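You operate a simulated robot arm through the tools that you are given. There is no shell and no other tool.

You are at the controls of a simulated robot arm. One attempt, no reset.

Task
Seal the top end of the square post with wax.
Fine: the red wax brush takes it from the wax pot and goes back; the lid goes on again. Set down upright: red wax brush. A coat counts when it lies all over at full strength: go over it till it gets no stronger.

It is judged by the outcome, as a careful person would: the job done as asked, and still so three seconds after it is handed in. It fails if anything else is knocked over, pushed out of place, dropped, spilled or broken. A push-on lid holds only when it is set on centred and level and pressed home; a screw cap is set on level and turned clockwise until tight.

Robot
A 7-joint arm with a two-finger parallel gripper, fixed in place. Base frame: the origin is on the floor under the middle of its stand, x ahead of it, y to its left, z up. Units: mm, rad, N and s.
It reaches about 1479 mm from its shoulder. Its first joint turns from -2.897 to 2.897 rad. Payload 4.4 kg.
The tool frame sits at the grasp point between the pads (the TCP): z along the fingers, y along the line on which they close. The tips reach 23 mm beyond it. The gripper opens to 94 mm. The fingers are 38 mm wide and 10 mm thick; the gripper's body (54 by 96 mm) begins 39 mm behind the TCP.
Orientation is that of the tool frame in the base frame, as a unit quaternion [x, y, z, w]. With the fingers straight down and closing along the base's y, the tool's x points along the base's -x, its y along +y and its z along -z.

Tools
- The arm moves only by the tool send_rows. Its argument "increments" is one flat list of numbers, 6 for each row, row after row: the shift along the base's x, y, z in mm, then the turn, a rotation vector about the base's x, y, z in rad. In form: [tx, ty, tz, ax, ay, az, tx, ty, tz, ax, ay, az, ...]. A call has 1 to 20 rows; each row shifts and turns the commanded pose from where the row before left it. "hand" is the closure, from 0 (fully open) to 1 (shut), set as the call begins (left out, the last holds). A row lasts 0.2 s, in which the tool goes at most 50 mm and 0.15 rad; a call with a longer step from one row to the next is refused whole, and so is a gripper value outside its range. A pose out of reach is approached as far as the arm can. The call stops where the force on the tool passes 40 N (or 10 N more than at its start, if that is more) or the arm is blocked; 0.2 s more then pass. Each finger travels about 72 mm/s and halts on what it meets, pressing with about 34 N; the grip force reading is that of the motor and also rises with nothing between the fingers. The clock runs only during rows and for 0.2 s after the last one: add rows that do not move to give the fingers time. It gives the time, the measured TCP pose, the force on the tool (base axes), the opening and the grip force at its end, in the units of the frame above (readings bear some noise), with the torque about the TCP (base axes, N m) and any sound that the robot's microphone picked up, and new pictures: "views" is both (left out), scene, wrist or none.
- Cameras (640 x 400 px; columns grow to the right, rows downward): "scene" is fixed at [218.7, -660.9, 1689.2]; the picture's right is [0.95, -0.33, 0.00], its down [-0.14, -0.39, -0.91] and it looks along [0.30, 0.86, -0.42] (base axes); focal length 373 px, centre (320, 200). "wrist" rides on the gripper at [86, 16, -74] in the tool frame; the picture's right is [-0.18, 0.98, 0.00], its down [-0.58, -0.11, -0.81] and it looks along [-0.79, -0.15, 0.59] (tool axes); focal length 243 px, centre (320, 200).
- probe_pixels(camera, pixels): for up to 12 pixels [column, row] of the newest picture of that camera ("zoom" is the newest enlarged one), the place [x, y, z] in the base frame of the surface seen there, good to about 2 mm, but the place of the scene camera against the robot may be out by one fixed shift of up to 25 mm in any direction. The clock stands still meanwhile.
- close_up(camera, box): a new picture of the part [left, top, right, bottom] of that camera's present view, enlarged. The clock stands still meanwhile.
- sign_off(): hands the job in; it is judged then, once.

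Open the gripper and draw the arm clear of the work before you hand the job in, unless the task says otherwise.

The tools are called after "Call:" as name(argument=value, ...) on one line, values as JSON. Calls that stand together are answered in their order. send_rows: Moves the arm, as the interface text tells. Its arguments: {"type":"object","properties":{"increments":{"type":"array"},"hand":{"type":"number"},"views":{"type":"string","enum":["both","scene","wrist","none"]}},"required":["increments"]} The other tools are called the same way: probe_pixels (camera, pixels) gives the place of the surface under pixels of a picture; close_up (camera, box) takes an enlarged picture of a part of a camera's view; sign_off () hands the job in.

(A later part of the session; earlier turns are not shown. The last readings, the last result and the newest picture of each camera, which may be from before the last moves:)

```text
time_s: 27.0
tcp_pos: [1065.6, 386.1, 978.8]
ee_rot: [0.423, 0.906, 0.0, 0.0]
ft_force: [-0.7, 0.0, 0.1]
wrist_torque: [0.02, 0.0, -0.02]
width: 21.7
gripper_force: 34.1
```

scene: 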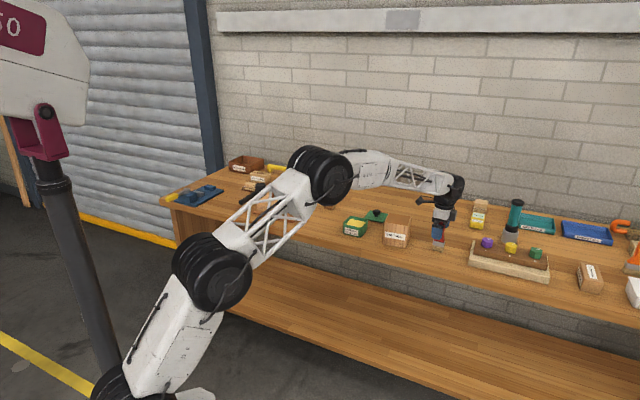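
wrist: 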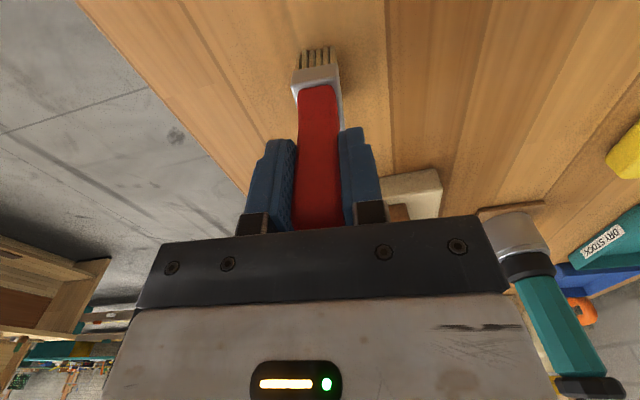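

Holding the handle (21.7 mm). I'll lift it 140 mm and check the brush.

Call:
send_rows(increments=[0, 0, 5, 0, 0, 0, 0, 0, 15, 0, 0, 0, 0, 0, 30, 0, 0, 0, 0, 0, 35, 0, 0, 0, 0, 0, 35, 0, 0, 0, 0, 0, 20, 0, 0, 0, 0, 0, 0, 0, 0, 0], views="both")

Call:
close_up(camera="scene", box=[395, 150, 495, 250])

Call:
close_up(camera="wrist", box=[240, 30, 400, 230])

```text
time_s: 28.6
tcp_pos: [1068.1, 385.6, 1120.6]
ee_rot: [0.423, 0.906, 0.0, 0.0]
ft_force: [0.5, 0.0, -2.0]
wrist_torque: [-0.02, -0.02, 0.03]
width: 21.5
gripper_force: 34.7
```

scene: 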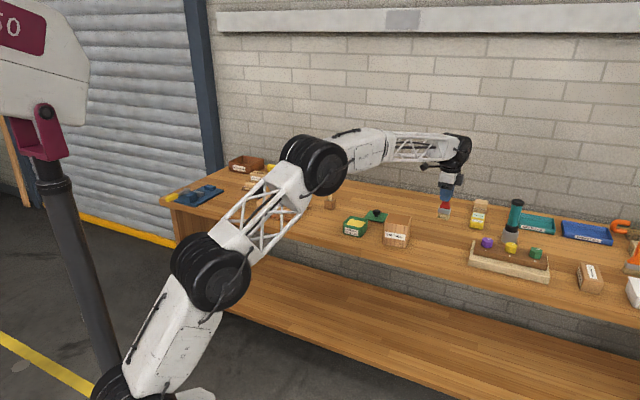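
wrist: 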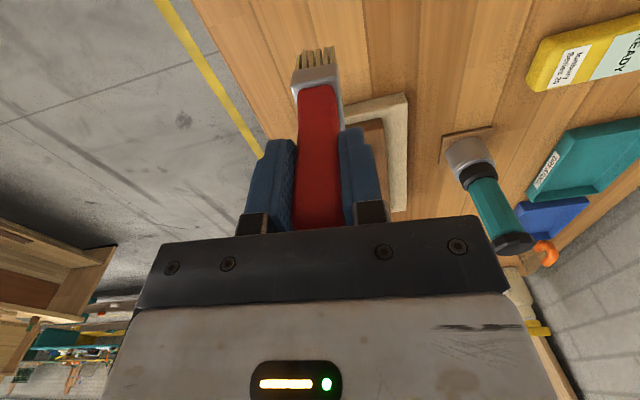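

```text
4.00 times, centred on (445, 200) of scene
```

zoom: 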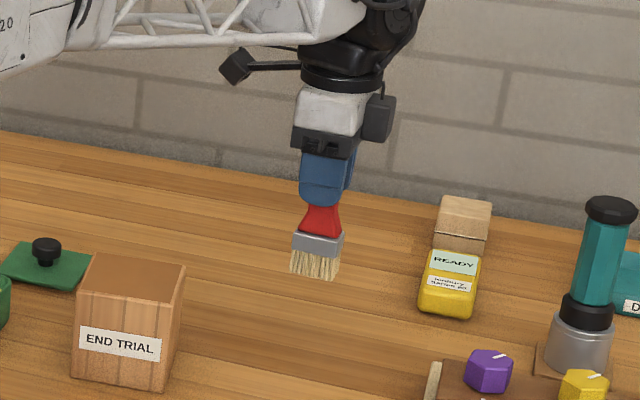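

```text
2.00 times, centred on (320, 130) of wrist
```

zoom: 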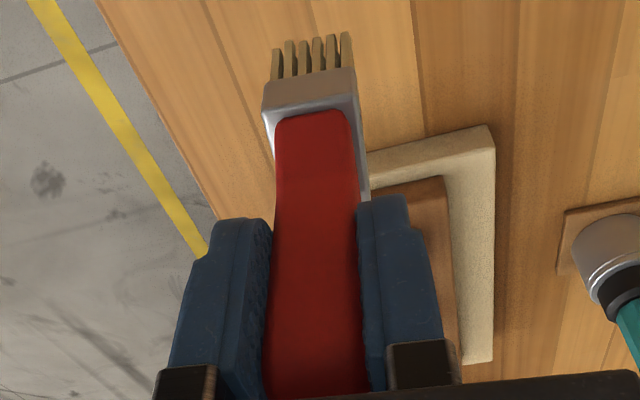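

The brush hangs straight, weighing about 2 N. Its bottom is 100.7 mm below the TCP. Moving over the pot at (815.5, 624), then lowering to just above the rim.

Call:
send_rows(increments=[-27.9, 26.6, 0, 0, 0, 0, -27.9, 26.6, 0, 0, 0, 0, -27.9, 26.6, 0, 0, 0, 0, -27.9, 26.6, 0, 0, 0, 0, -27.9, 26.6, 0, 0, 0, 0, -27.9, 26.6, 0, 0, 0, 0, -27.9, 26.6, 0, 0, 0, 0, -27.9, 26.6, 0, 0, 0, 0, -28.1, 26.3, 0, 0, 0, 0, 0, 0, -25, 0, 0, 0, 0, 0, -25, 0, 0, 0, 0, 0, -20, 0, 0, 0, 0, 0, 0, 0, 0, 0], views="both")

Call:
close_up(camera="scene", box=[315, 160, 415, 250])

Call:
close_up(camera="wrist", box=[220, 0, 420, 140])

```text
time_s: 31.4
tcp_pos: [818.3, 625.9, 1047.3]
ee_rot: [0.423, 0.906, 0.0, 0.0]
ft_force: [-0.3, 0.3, -1.4]
wrist_torque: [-0.02, 0.0, -0.01]
width: 21.4
gripper_force: 34.2
```

scene: 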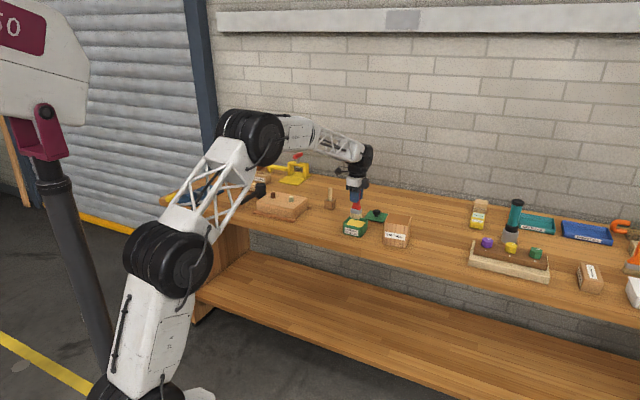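
wrist: 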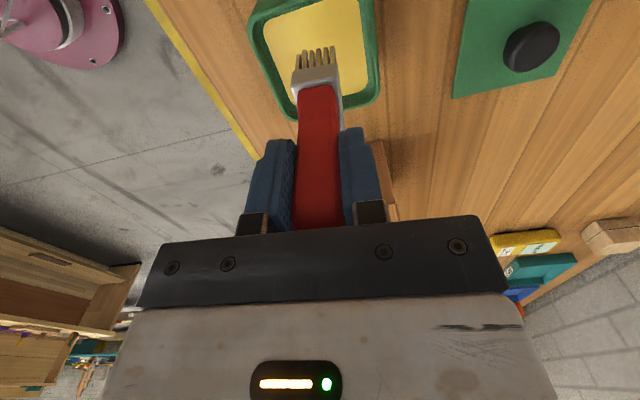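

```text
4.44 times, centred on (365, 205) of scene
```

zoom: 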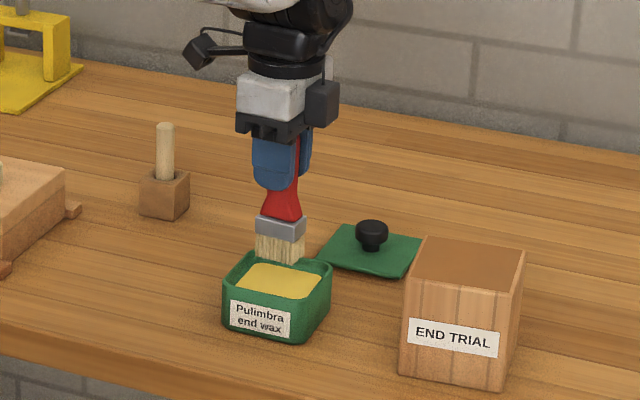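

```text
2.86 times, centred on (320, 70) of wrist
```

zoom: 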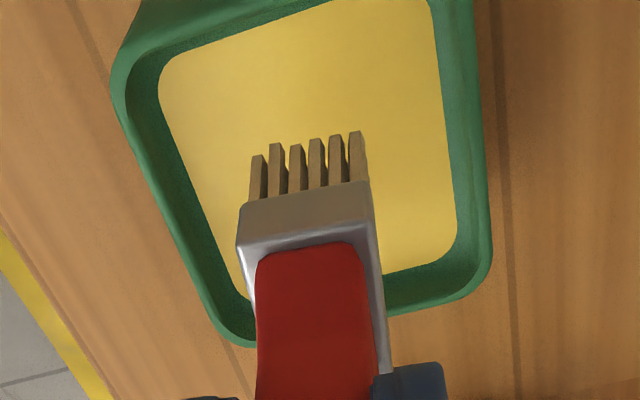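

The bristles are centred over the wax. Lowering so the tips go about 10 mm into the wax (tip z≈908), with a small stir.

Call:
send_rows(increments=[0, 0, -15, 0, 0, 0, 0, 0, -12, 0, 0, 0, 0, 0, -8, 0, 0, 0, 0, 0, -6, 0, 0, 0, 0, 0, 0, 0, 0, 0, 0, 0, 0, 0, 0, 0], views="both")

Call:
close_up(camera="scene", box=[325, 180, 395, 245])

```text
time_s: 32.8
tcp_pos: [818.0, 624.3, 1009.5]
ee_rot: [0.422, 0.907, 0.0, 0.001]
ft_force: [8.1, 6.3, 30.5]
wrist_torque: [0.39, -0.58, -0.04]
width: 21.8
gripper_force: 34.1
```

scene: 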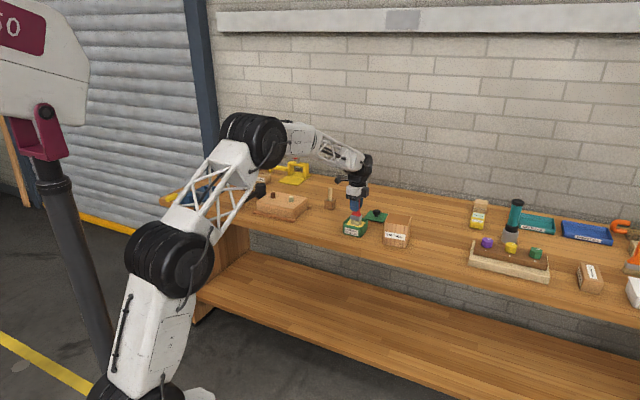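
wrist: 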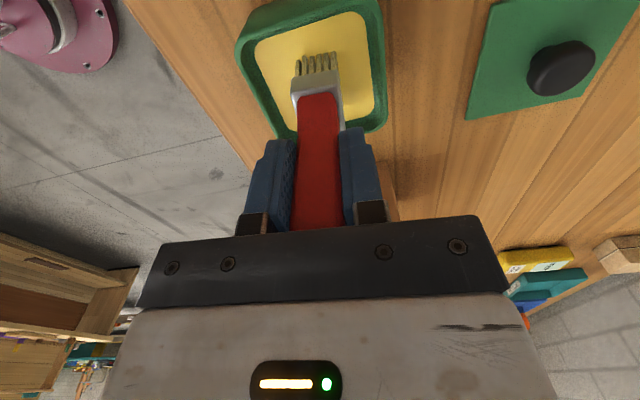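

```text
6.15 times, centred on (360, 212) of scene
```

zoom: 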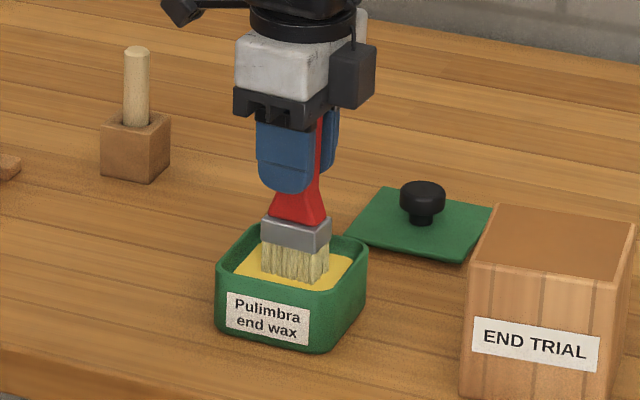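

The wax surface resists: 30 N upward. I'll back off 8 mm and check the force and whether the brush slipped in the grip.

Call:
send_rows(increments=[0, 0, 3, 0, 0, 0], views="none")

Call:
send_rows(increments=[0, 0, 2, 0, 0, 0], views="none")

Call:
send_rows(increments=[0, 0, 3, 0, 0, 0], views="both")

Call:
close_up(camera="wrist", box=[220, 0, 420, 140])

```text
time_s: 33.2
tcp_pos: [816.0, 624.3, 1009.9]
ee_rot: [0.422, 0.906, -0.001, 0.0]
ft_force: [6.4, 0.9, 15.0]
wrist_torque: [0.07, -0.44, 0.0]
width: 21.4
gripper_force: 33.8
```

```text
time_s: 33.6
tcp_pos: [816.6, 624.9, 1011.2]
ee_rot: [0.423, 0.906, -0.002, -0.001]
ft_force: [-0.5, -0.3, -0.9]
wrist_torque: [0.01, 0.0, -0.03]
width: 21.9
gripper_force: 34.1
```

```text
time_s: 34.0
tcp_pos: [817.5, 624.4, 1015.3]
ee_rot: [0.422, 0.907, 0.0, 0.0]
ft_force: [-0.4, -0.8, -0.9]
wrist_torque: [0.0, -0.02, -0.01]
width: 21.7
gripper_force: 34.3
```

scene: 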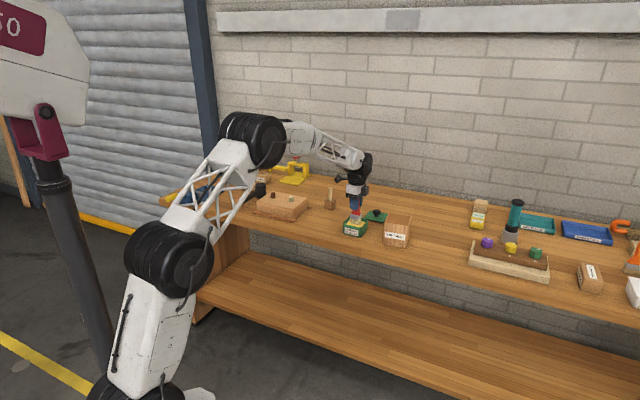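
wrist: 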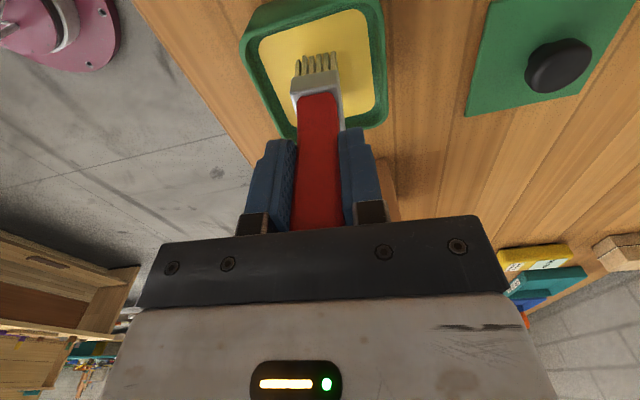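

```text
2.86 times, centred on (320, 70) of wrist
```

zoom: 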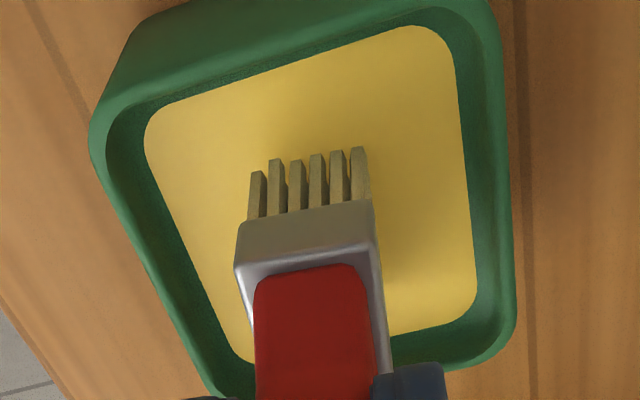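

The brush slid up about 5 mm in the grip (contact now near TCP z≈1013). I'll probe bristle tips and the wax level to fix the new offset, and compare bristle colour.

Call:
probe_pixels(camera="wrist", pixels=[[300, 61], [306, 57], [313.5, 56.5], [328, 54], [333, 53], [300, 75], [335, 70], [291, 83], [337, 76], [280, 40], [350, 100], [340, 35]])

Call:
close_up(camera="scene", box=[330, 195, 380, 240])

```text
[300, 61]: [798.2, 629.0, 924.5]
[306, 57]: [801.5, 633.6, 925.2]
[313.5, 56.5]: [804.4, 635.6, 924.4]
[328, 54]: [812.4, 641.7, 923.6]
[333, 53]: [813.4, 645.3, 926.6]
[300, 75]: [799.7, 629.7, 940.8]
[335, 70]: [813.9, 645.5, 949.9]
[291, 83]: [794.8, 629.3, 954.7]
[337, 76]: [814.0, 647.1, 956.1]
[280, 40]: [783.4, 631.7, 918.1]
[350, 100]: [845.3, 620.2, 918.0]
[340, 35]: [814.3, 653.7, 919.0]
```

```text
8.89 times, centred on (355, 218) of scene
```

zoom: 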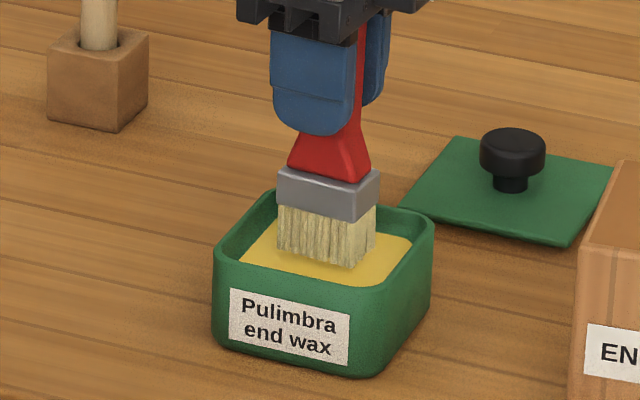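

Wax at 918, bristle tips near 923.5, so the bristle bottom is now about 94.5 mm below the TCP. Before painting I need the post's top outline precisely, so I'll enlarge it in the scene.

Call:
close_up(camera="scene", box=[380, 208, 416, 231])

```text
16.00 times, centred on (398, 220) of scene
```

zoom: 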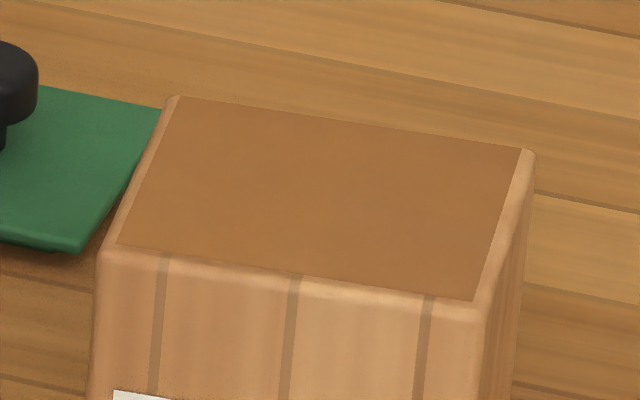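

The end-grain face is the darker patch with zoom corners (178,97), (522,148), (473,300), (117,243). Probing these and edge midpoints.

Call:
probe_pixels(camera="zoom", pixels=[[180, 99], [520, 150], [471, 298], [119, 242], [350, 124], [496, 224], [295, 270], [149, 170], [320, 195], [235, 183], [410, 210]])

Call:
probe_pixels(camera="zoom", pixels=[[182, 100], [518, 151], [470, 296], [121, 241], [265, 111], [435, 136], [508, 187], [484, 262], [383, 284], [207, 256], [134, 207], [165, 134]])

```text
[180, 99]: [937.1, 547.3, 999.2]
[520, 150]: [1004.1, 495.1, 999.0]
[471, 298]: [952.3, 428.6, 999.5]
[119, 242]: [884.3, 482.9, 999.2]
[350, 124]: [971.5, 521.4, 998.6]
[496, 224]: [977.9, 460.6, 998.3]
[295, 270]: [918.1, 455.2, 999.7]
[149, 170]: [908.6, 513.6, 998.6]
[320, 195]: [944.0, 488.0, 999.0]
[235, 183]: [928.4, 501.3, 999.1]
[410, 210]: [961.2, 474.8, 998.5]
```

```text
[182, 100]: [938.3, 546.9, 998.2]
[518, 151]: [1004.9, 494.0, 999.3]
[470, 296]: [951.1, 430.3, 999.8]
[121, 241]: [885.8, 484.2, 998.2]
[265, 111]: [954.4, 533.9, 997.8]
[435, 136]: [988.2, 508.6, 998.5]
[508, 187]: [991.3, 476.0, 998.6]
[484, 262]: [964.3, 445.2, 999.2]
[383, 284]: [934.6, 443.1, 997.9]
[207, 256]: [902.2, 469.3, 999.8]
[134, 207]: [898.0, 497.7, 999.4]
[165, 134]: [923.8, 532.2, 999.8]
```

The end-grain face is about 85 mm square, edges at about -38.5°. To remove the scene-camera shift, I'll raise the brush and move so the wrist camera sees the post top beside the gripper.

Call:
send_rows(increments=[0, 0, 20, 0, 0, 0, 0, 0, 30, 0, 0, 0, 0, 0, 23, 0, 0, 0, 7.1, -37.2, 0, 0, 0, 0, 7.1, -37.2, 0, 0, 0, 0, 7.1, -37.2, 0, 0, 0, 0, 7.1, -37.2, 0, 0, 0, 0, 7.1, -37.2, 0, 0, 0, 0, 0, 0, 0, 0, 0, 0, 0, 0, 0, 0, 0, 0], views="both")

Call:
close_up(camera="wrist", box=[390, 0, 560, 130])

```text
time_s: 36.2
tcp_pos: [850.7, 437.8, 1091.6]
ee_rot: [0.422, 0.907, -0.001, 0.0]
ft_force: [-0.1, 0.6, -1.2]
wrist_torque: [0.0, 0.01, -0.03]
width: 21.7
gripper_force: 33.9
```

scene: 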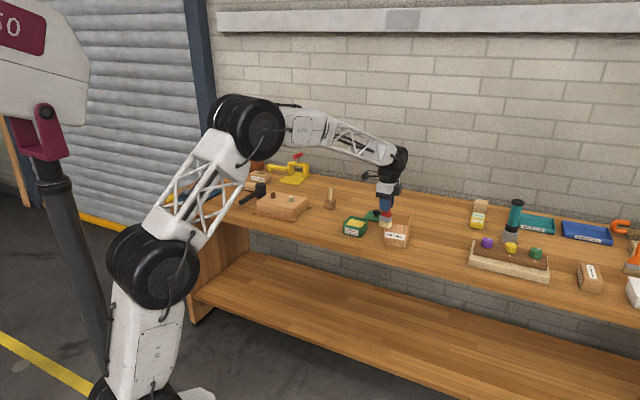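
wrist: 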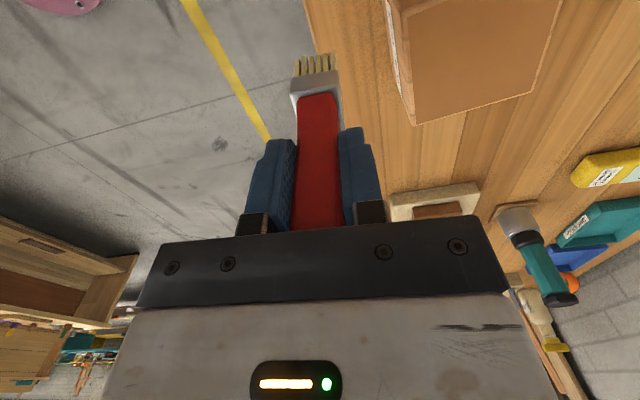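

```text
3.08 times, centred on (475, 65) of wrist
```

zoom: 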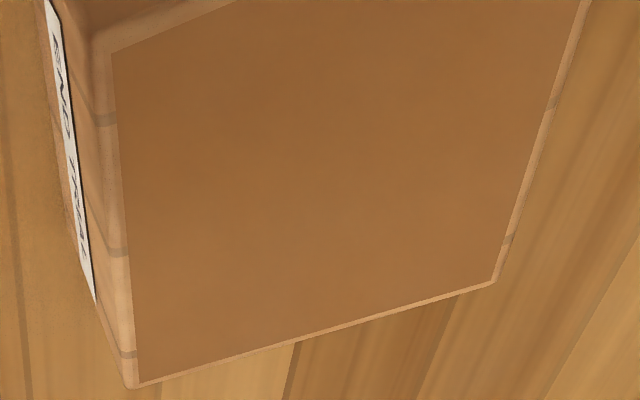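

The bristles now look yellow (loaded). Probing dark-face corners in the wrist zoom: A (112,52), D (138,383), C (495,281), and edge points.

Call:
probe_pixels(camera="zoom", pixels=[[114, 55], [140, 380], [492, 280], [130, 220], [316, 331], [540, 130], [575, 20], [240, 3], [175, 28], [320, 180], [516, 205], [228, 356]])

Call:
probe_pixels(camera="wrist", pixels=[[299, 64], [304, 61], [312, 60], [319, 59], [326, 58], [333, 56], [299, 76], [335, 70], [293, 85], [339, 78]])

```text
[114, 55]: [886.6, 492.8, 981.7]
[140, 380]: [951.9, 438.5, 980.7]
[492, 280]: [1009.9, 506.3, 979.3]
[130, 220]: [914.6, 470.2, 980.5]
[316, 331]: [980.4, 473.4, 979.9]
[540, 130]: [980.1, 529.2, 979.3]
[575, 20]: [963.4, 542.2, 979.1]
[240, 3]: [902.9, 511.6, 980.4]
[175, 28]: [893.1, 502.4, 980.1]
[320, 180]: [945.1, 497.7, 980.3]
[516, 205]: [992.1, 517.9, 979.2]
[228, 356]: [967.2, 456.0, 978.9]
```

```text
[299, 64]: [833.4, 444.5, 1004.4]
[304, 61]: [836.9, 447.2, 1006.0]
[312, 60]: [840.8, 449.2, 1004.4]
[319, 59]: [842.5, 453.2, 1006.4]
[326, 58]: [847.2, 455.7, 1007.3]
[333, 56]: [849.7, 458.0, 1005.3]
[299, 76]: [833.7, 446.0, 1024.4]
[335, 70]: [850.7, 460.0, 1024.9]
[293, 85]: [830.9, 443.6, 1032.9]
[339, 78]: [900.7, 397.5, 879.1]
```

Post face: centre ≈ (946.8, 499.2), side ≈ 86 mm, edges at -39.5°, z=980. I'll check the bristle tips' exact height with an enlarged wrist view.

Call:
close_up(camera="wrist", box=[280, 40, 360, 110])

Call:
close_up(camera="scene", box=[365, 195, 415, 235])

```text
5.71 times, centred on (320, 75) of wrist
```

zoom: 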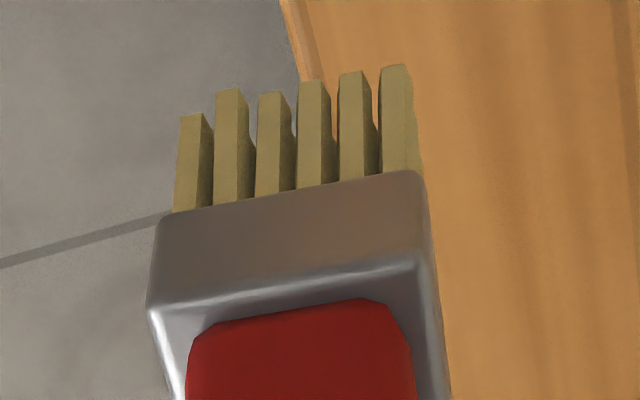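

```text
10.00 times, centred on (390, 215) of scene
```

zoom: 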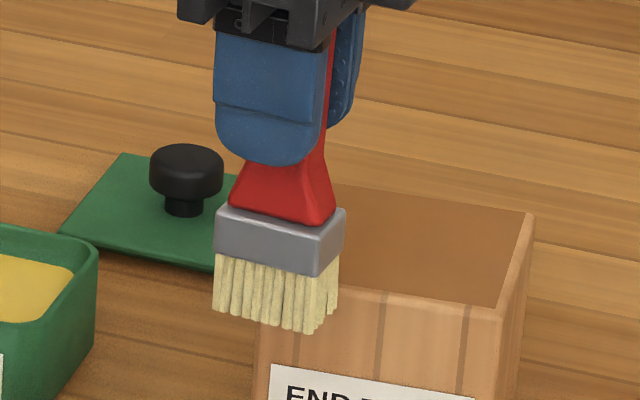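

The bristles are clearly coated in pale yellow wax. Probing the tips.

Call:
probe_pixels(camera="wrist", pixels=[[298, 61], [304.3, 56.6], [311.5, 57], [319, 55.2], [326, 53.5], [333, 52.4], [293, 73], [296, 90]])

```text
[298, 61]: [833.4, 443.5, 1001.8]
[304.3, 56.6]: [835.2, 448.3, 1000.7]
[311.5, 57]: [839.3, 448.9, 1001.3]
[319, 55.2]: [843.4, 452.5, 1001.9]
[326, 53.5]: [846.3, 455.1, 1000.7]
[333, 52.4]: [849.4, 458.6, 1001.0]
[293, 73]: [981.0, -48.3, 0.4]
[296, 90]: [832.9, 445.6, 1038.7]
```

By measured readings the bristle tips are about 91.3 mm below the TCP, so contact on the post top (980) should come near TCP z≈1071. I'll turn the brush +10.5° to square it with the post and come above the first stroke start (900.8, 490.5), then go down gently.

Call:
send_rows(increments=[16.6, 17.5, 0, 0, 0, 0.061, 16.6, 17.5, 0, 0, 0, 0.061, 16.6, 17.5, 0, 0, 0, 0.061, 0, 0, -8, 0, 0, 0, 0, 0, -4, 0, 0, 0, 0, 0, 0, 0, 0, 0, 0, 0, 0, 0, 0, 0], views="both")

Call:
close_up(camera="scene", box=[365, 195, 425, 240])

Call:
close_up(camera="wrist", box=[230, 0, 430, 130])

```text
time_s: 37.8
tcp_pos: [902.7, 491.7, 1078.9]
ee_rot: [0.338, 0.941, 0.0, 0.001]
ft_force: [-0.1, -0.5, -1.1]
wrist_torque: [0.01, -0.01, -0.01]
width: 21.4
gripper_force: 33.9
```

scene: 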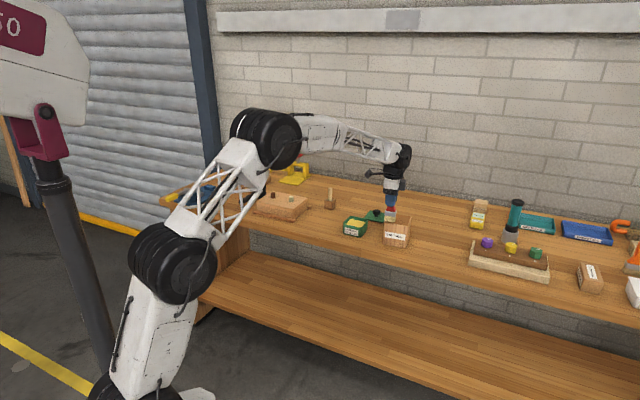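
wrist: 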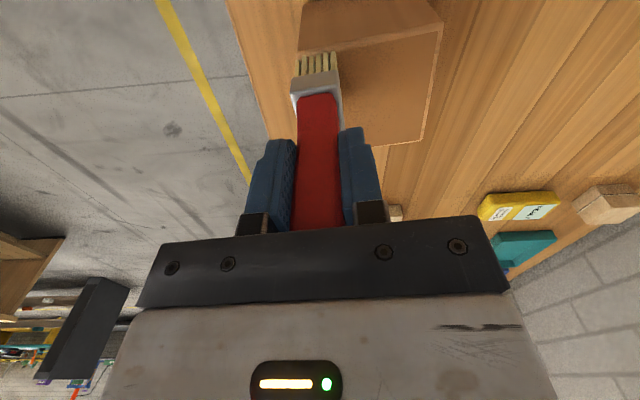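

```text
8.89 times, centred on (395, 218) of scene
```

zoom: 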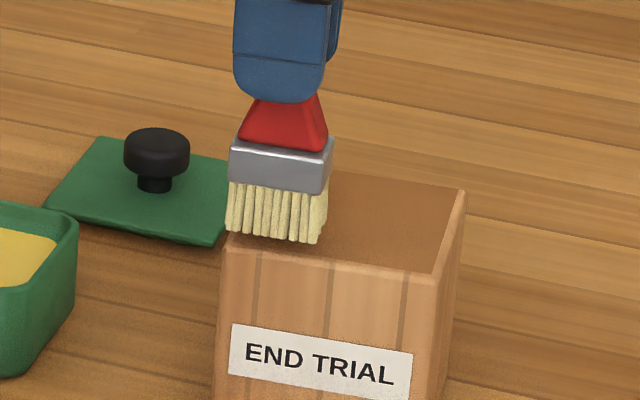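

```text
3.08 times, centred on (330, 65) of wrist
```

zoom: 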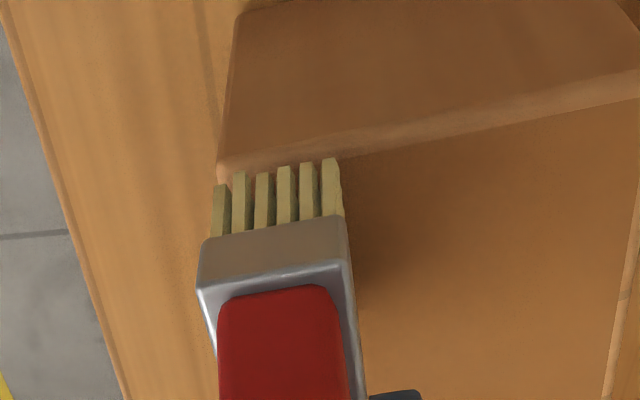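

The brush is squared up above corner A. Lowering gently until contact.

Call:
send_rows(increments=[0, 0, -3, 0, 0, 0, 0, 0, -2, 0, 0, 0, 0, 0, -1, 0, 0, 0], views="none")

Call:
send_rows(increments=[0, 0, -1, 0, 0, 0], views="none")

```text
time_s: 38.6
tcp_pos: [903.1, 491.6, 1072.3]
ee_rot: [0.338, 0.941, 0.0, 0.0]
ft_force: [-0.1, 0.2, -0.7]
wrist_torque: [-0.01, -0.04, 0.0]
width: 21.6
gripper_force: 33.9
```

```text
time_s: 39.0
tcp_pos: [902.1, 491.3, 1071.1]
ee_rot: [0.339, 0.941, 0.001, 0.0]
ft_force: [0.9, -1.1, 6.2]
wrist_torque: [-0.01, 0.03, 0.02]
width: 21.8
gripper_force: 34.5
```

Contact at TCP z≈1071.2 with ~6 N. First stroke along e2 (72 mm).

Call:
send_rows(increments=[7.63, 9.26, 0, 0, 0, 0, 7.63, 9.26, 0, 0, 0, 0, 7.63, 9.26, 0, 0, 0, 0, 7.63, 9.26, 0, 0, 0, 0, 7.63, 9.26, 0, 0, 0, 0, 7.63, 9.26, 0, 0, 0, 0], views="both")

Call:
close_up(camera="scene", box=[365, 195, 425, 240])

Call:
close_up(camera="wrist", box=[230, 0, 430, 130])

```text
time_s: 40.4
tcp_pos: [945.9, 545.7, 1072.2]
ee_rot: [0.338, 0.941, 0.0, -0.001]
ft_force: [-3.2, -5.5, 17.0]
wrist_torque: [-0.38, 0.38, 0.03]
width: 21.4
gripper_force: 34.0
```

scene: 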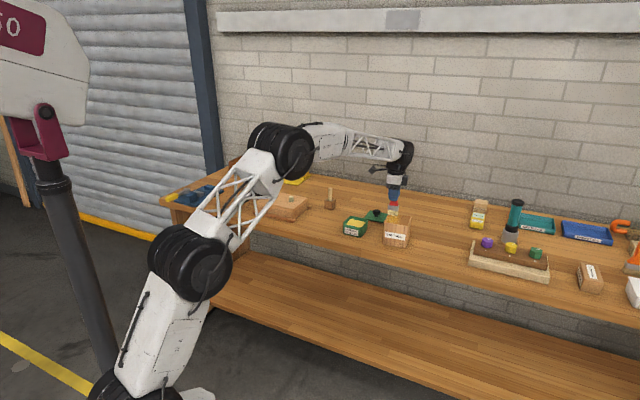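
wrist: 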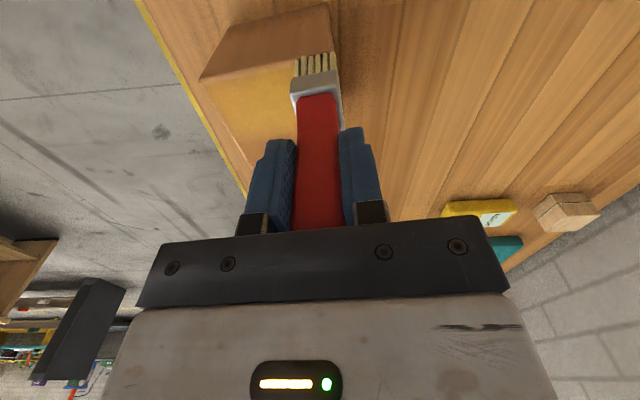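

```text
8.89 times, centred on (395, 218) of scene
```

zoom: 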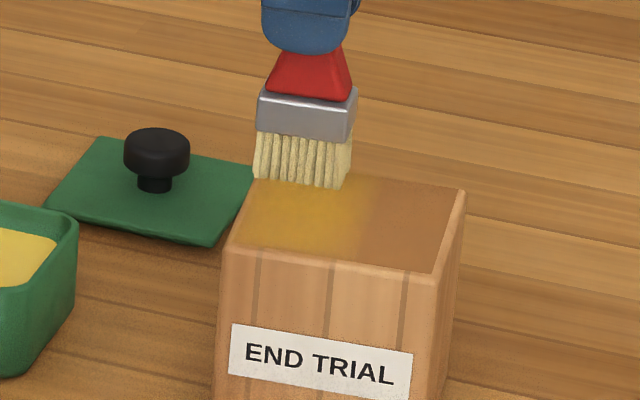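

```text
3.08 times, centred on (330, 65) of wrist
```

zoom: 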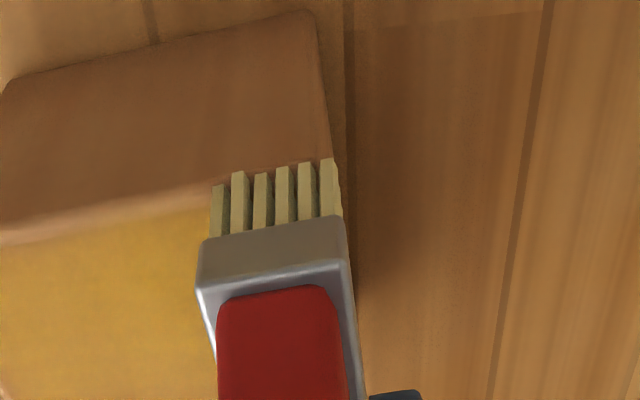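

Wax is laying down as a yellow strip. The force rose to 17 N at the end, so I'll ease up 1 mm, shift 20 mm over, and stroke back.

Call:
send_rows(increments=[0, 0, 1, 0, 0, 0, 7.72, -6.36, 0, 0, 0, 0, 7.72, -6.36, 0, 0, 0, 0, -7.63, -9.26, 0, 0, 0, 0, -7.63, -9.26, 0, 0, 0, 0, -7.63, -9.26, 0, 0, 0, 0, -7.63, -9.26, 0, 0, 0, 0, -7.63, -9.26, 0, 0, 0, 0, -7.63, -9.26, 0, 0, 0, 0], views="both")

Call:
close_up(camera="scene", box=[365, 195, 425, 240])

```text
time_s: 42.4
tcp_pos: [917.8, 476.6, 1071.3]
ee_rot: [0.339, 0.941, 0.001, 0.0]
ft_force: [4.9, 7.0, 25.0]
wrist_torque: [0.6, -0.29, -0.02]
width: 21.9
gripper_force: 34.2
```

scene: 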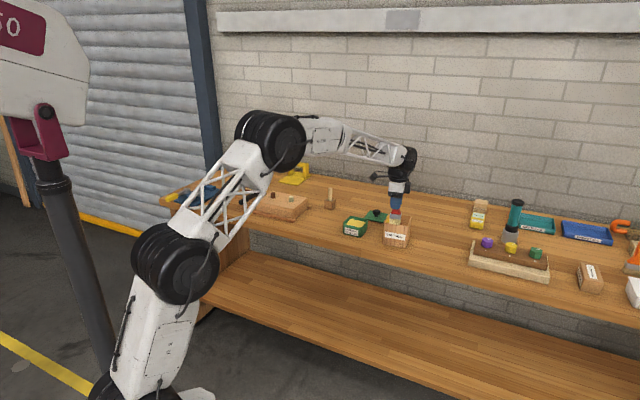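
wrist: 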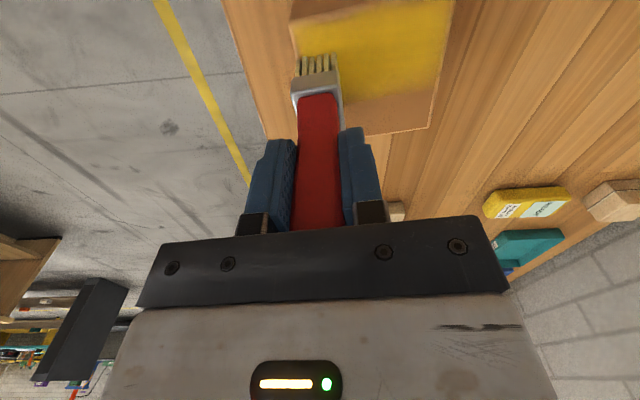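

```text
8.89 times, centred on (395, 218) of scene
```

zoom: 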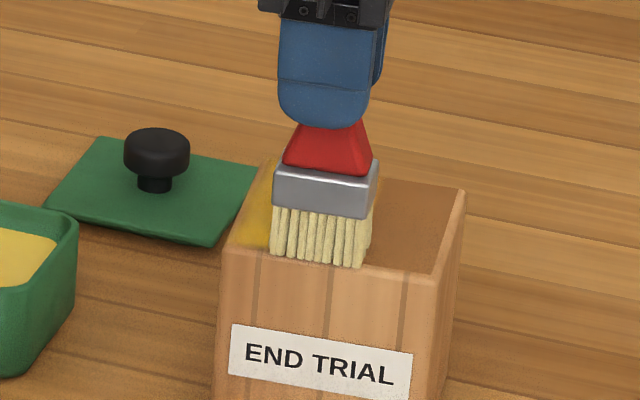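

The coat is strong where strokes overlap. Force is up to 25 N here, so I'll raise 2 mm, shift another 20 mm and stroke forward.

Call:
send_rows(increments=[0, 0, 2, 0, 0, 0, 7.72, -6.36, 0, 0, 0, 0, 7.72, -6.36, 0, 0, 0, 0], views="none")

Call:
send_rows(increments=[7.63, 9.26, 0, 0, 0, 0, 7.63, 9.26, 0, 0, 0, 0, 7.63, 9.26, 0, 0, 0, 0], views="none")

Call:
send_rows(increments=[7.63, 9.26, 0, 0, 0, 0, 7.63, 9.26, 0, 0, 0, 0, 7.63, 9.26, 0, 0, 0, 0], views="both")

Call:
close_up(camera="scene", box=[365, 195, 425, 240])

```text
time_s: 43.2
tcp_pos: [930.7, 464.5, 1071.8]
ee_rot: [0.338, 0.941, -0.001, -0.001]
ft_force: [-1.3, 0.2, 2.6]
wrist_torque: [-0.02, 0.09, -0.01]
width: 21.5
gripper_force: 34.0
```

```text
time_s: 44.0
tcp_pos: [955.5, 493.2, 1072.6]
ee_rot: [0.338, 0.941, 0.0, 0.0]
ft_force: [0.5, 0.2, -0.6]
wrist_torque: [0.01, 0.03, -0.01]
width: 21.3
gripper_force: 34.1
```

```text
time_s: 44.8
tcp_pos: [977.5, 522.4, 1073.0]
ee_rot: [0.338, 0.941, 0.0, -0.001]
ft_force: [-0.2, 0.3, -0.6]
wrist_torque: [0.0, 0.05, 0.01]
width: 21.6
gripper_force: 34.5
```

scene: 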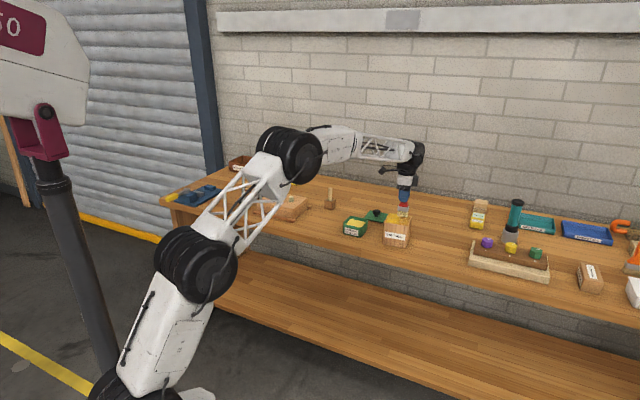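
wrist: 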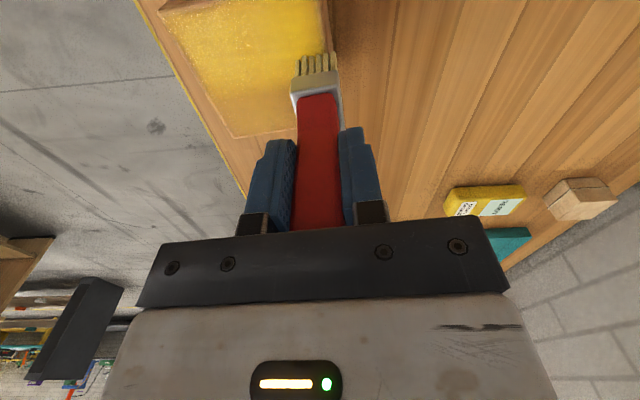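

```text
8.89 times, centred on (395, 218) of scene
```

zoom: 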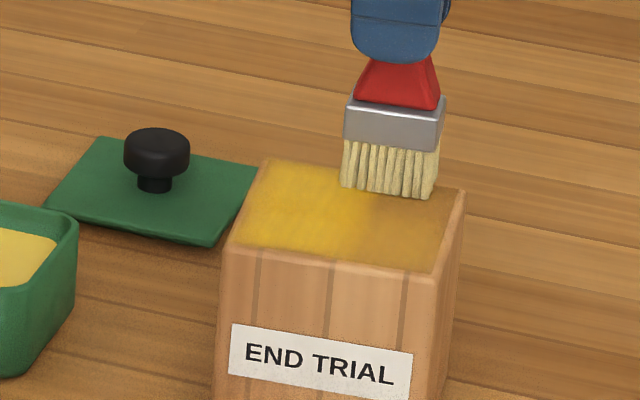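

Deposition works even at light contact; the third strip is fainter. I'll lower 1 mm, shift to the last band (e1=+30) and stroke back.

Call:
send_rows(increments=[7.72, -6.36, 0, 0, 0, 0, 7.72, -6.36, -1, 0, 0, 0, -7.63, -9.26, 0, 0, 0, 0, -7.63, -9.26, 0, 0, 0, 0, -7.63, -9.26, 0, 0, 0, 0, -7.63, -9.26, 0, 0, 0, 0, -7.63, -9.26, 0, 0, 0, 0, -7.63, -9.26, 0, 0, 0, 0], views="both")

Call:
close_up(camera="scene", box=[365, 195, 425, 240])

```text
time_s: 46.6
tcp_pos: [946.6, 452.8, 1072.4]
ee_rot: [0.338, 0.941, 0.0, -0.001]
ft_force: [-0.2, -0.6, -1.3]
wrist_torque: [0.04, 0.02, 0.01]
width: 21.5
gripper_force: 34.1
```

scene: 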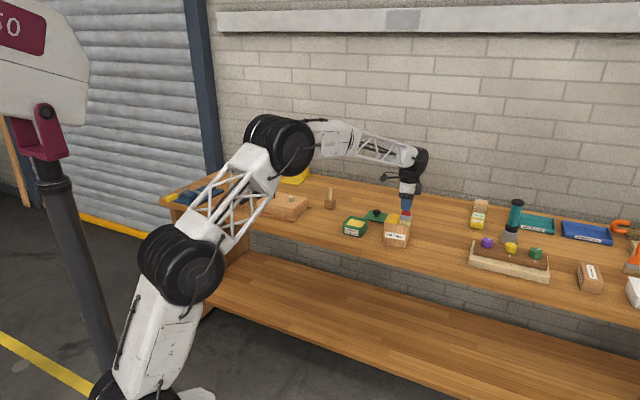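
wrist: 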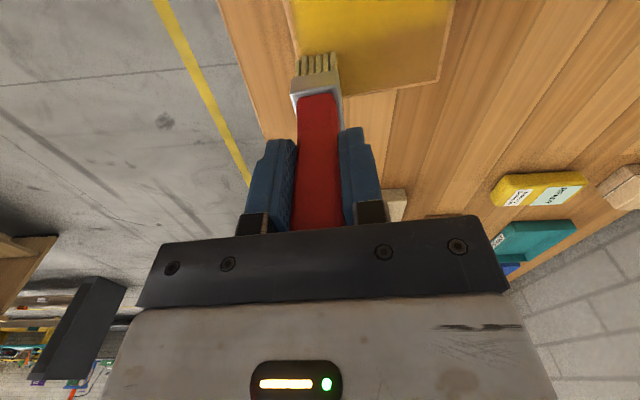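

```text
8.89 times, centred on (395, 218) of scene
```

zoom: 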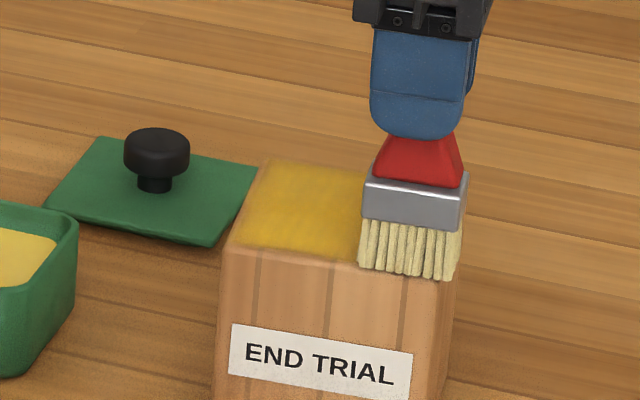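

Now a second pass: lower 1 mm for light contact and go forward on this band, then look at the whole face.

Call:
send_rows(increments=[0, 0, -1, 0, 0, 0, 7.63, 9.26, 0, 0, 0, 0, 7.63, 9.26, 0, 0, 0, 0, 7.63, 9.26, 0, 0, 0, 0, 7.63, 9.26, 0, 0, 0, 0, 7.63, 9.26, 0, 0, 0, 0, 7.63, 9.26, 0, 0, 0, 0], views="both")

Call:
close_up(camera="scene", box=[365, 195, 425, 240])

```text
time_s: 48.2
tcp_pos: [992.8, 510.3, 1071.2]
ee_rot: [0.338, 0.941, 0.0, 0.0]
ft_force: [0.3, -0.2, 0.0]
wrist_torque: [-0.05, 0.0, 0.01]
width: 21.7
gripper_force: 33.9
```

scene: 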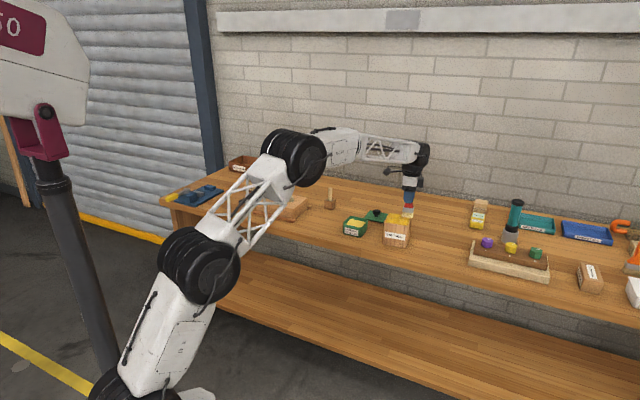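
wrist: 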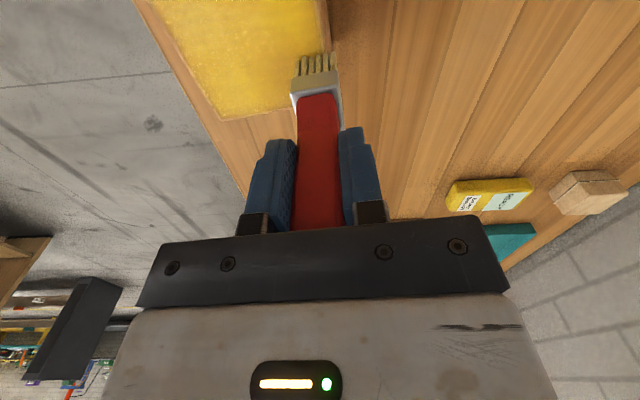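

```text
8.89 times, centred on (395, 218) of scene
```

zoom: 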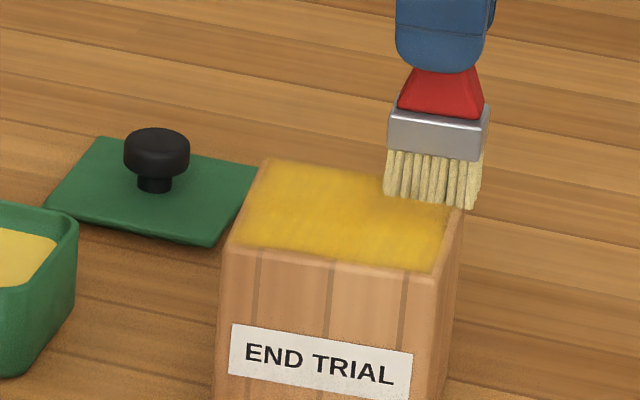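

The face is getting uniformly yellow. Continuing the second pass back over bands e1=+10, -10, -30.

Call:
send_rows(increments=[-7.72, 6.36, 0, 0, 0, 0, -7.72, 6.36, 0, 0, 0, 0, -7.63, -9.26, 0, 0, 0, 0, -7.63, -9.26, 0, 0, 0, 0, -7.63, -9.26, 0, 0, 0, 0, -7.63, -9.26, 0, 0, 0, 0, -7.63, -9.26, 0, 0, 0, 0, -7.63, -9.26, 0, 0, 0, 0], views="none")

Call:
send_rows(increments=[-7.72, 6.36, 0, 0, 0, 0, -7.72, 6.36, 0, 0, 0, 0, 7.63, 9.26, 0, 0, 0, 0, 7.63, 9.26, 0, 0, 0, 0, 7.63, 9.26, 0, 0, 0, 0, 7.63, 9.26, 0, 0, 0, 0, 7.63, 9.26, 0, 0, 0, 0, 7.63, 9.26, 0, 0, 0, 0], views="both")

Call:
close_up(camera="scene", box=[365, 195, 425, 240])

```text
time_s: 50.0
tcp_pos: [932.4, 464.8, 1070.7]
ee_rot: [0.337, 0.942, 0.0, 0.0]
ft_force: [1.9, 0.9, 4.1]
wrist_torque: [0.05, -0.1, -0.01]
width: 21.4
gripper_force: 34.2
```

```text
time_s: 51.8
tcp_pos: [959.7, 535.5, 1071.8]
ee_rot: [0.338, 0.941, -0.001, 0.0]
ft_force: [-0.7, 0.1, -1.9]
wrist_torque: [0.04, 0.01, -0.02]
width: 21.7
gripper_force: 33.4
```

scene: 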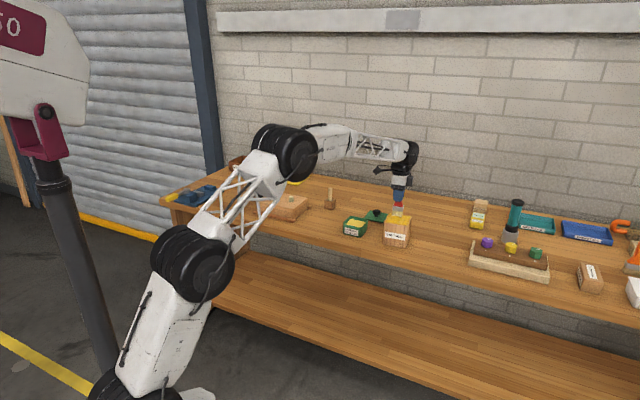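
wrist: 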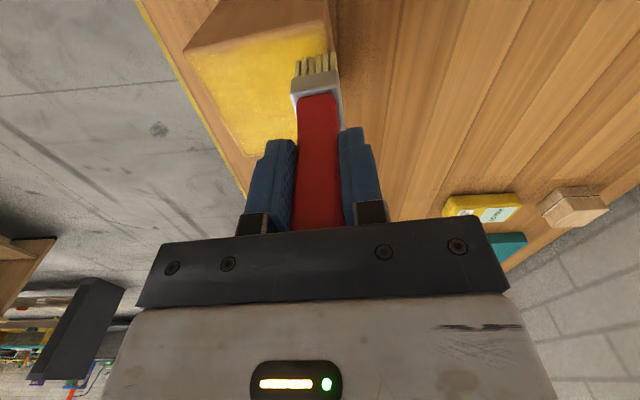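

```text
8.89 times, centred on (395, 218) of scene
```

zoom: 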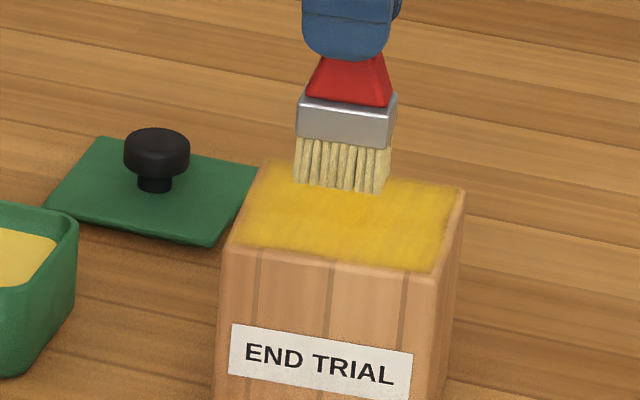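

The bristles look drier now. Going back to the pot for a second dip: up, over, and down to just above the wax.

Call:
send_rows(increments=[0, 0, 10, 0, 0, 0, 0, 0, 18, 0, 0, 0, -29.3, 18.14, 0, 0, 0, 0, -29.3, 18.14, 0, 0, 0, 0, -29.3, 18.14, 0, 0, 0, 0, -29.3, 18.14, 0, 0, 0, 0, -29.3, 18.14, 0, 0, 0, 0, 0, 0, -30, 0, 0, 0, 0, 0, -30, 0, 0, 0, 0, 0, -20, 0, 0, 0, 0, 0, -7, 0, 0, 0, 0, 0, 0, 0, 0, 0], views="both")

Call:
close_up(camera="scene", box=[365, 195, 425, 240])

Call:
close_up(camera="wrist", box=[220, 0, 420, 140])

```text
time_s: 54.4
tcp_pos: [814.0, 625.9, 1013.2]
ee_rot: [0.338, 0.941, 0.0, -0.001]
ft_force: [0.0, -0.1, -0.8]
wrist_torque: [0.0, 0.02, 0.01]
width: 21.8
gripper_force: 33.8
```

scene: 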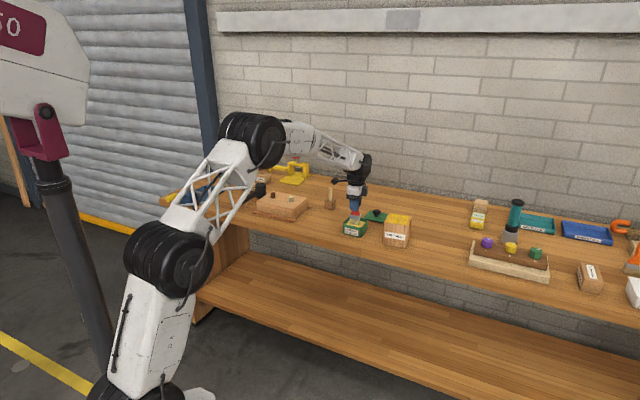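
wrist: 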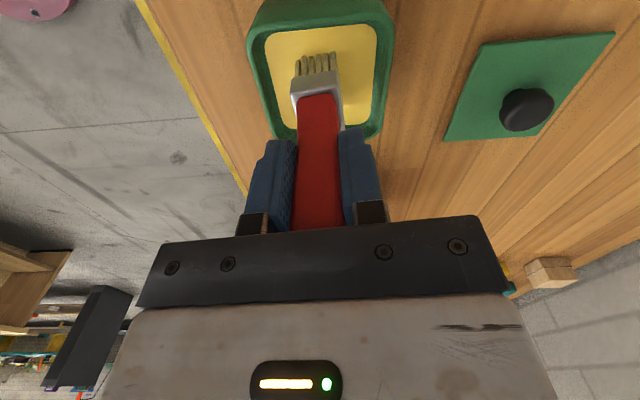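

```text
8.89 times, centred on (395, 218) of scene
```

zoom: 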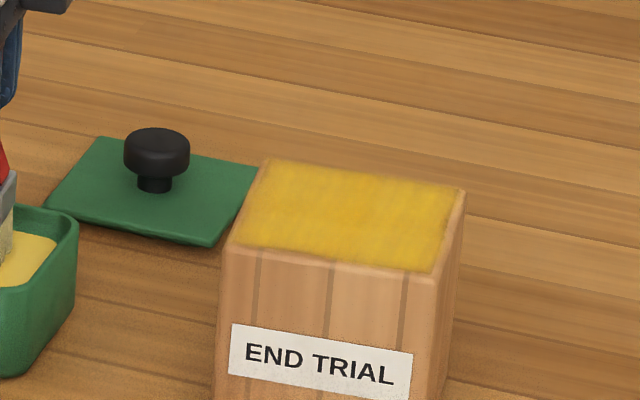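

```text
2.86 times, centred on (320, 70) of wrist
```

zoom: 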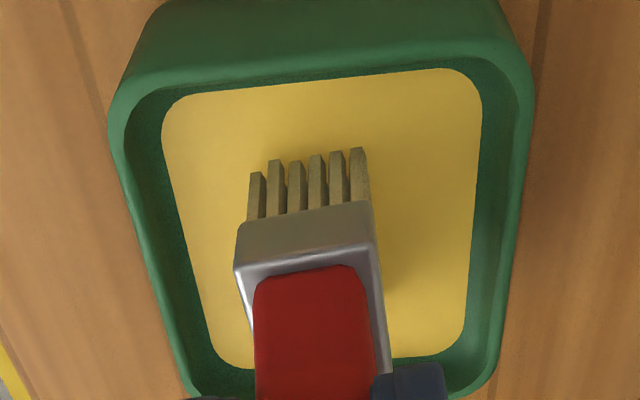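

The coat covers the face but is still uneven. Lowering into the wax in 1 mm steps to a light contact.

Call:
send_rows(increments=[0, 0, -1, 0, 0, 0, 0, 0, -1, 0, 0, 0, 0, 0, -1, 0, 0, 0], views="none")

Call:
send_rows(increments=[0, 0, -1, 0, 0, 0], views="none")

Call:
send_rows(increments=[0, 0, -1, 0, 0, 0], views="none")

```text
time_s: 55.2
tcp_pos: [814.0, 625.1, 1009.7]
ee_rot: [0.338, 0.941, 0.0, 0.0]
ft_force: [0.4, 0.0, -0.7]
wrist_torque: [0.01, 0.0, -0.01]
width: 21.7
gripper_force: 34.6
```

```text
time_s: 55.6
tcp_pos: [815.1, 626.0, 1009.2]
ee_rot: [0.338, 0.941, 0.001, 0.0]
ft_force: [-0.8, -3.2, 7.4]
wrist_torque: [-0.25, 0.14, 0.01]
width: 21.7
gripper_force: 34.1
```

```text
time_s: 56.0
tcp_pos: [816.5, 625.7, 1009.9]
ee_rot: [0.338, 0.941, 0.001, 0.0]
ft_force: [-2.0, -2.4, 17.3]
wrist_torque: [-0.16, 0.17, -0.03]
width: 21.3
gripper_force: 34.6
```

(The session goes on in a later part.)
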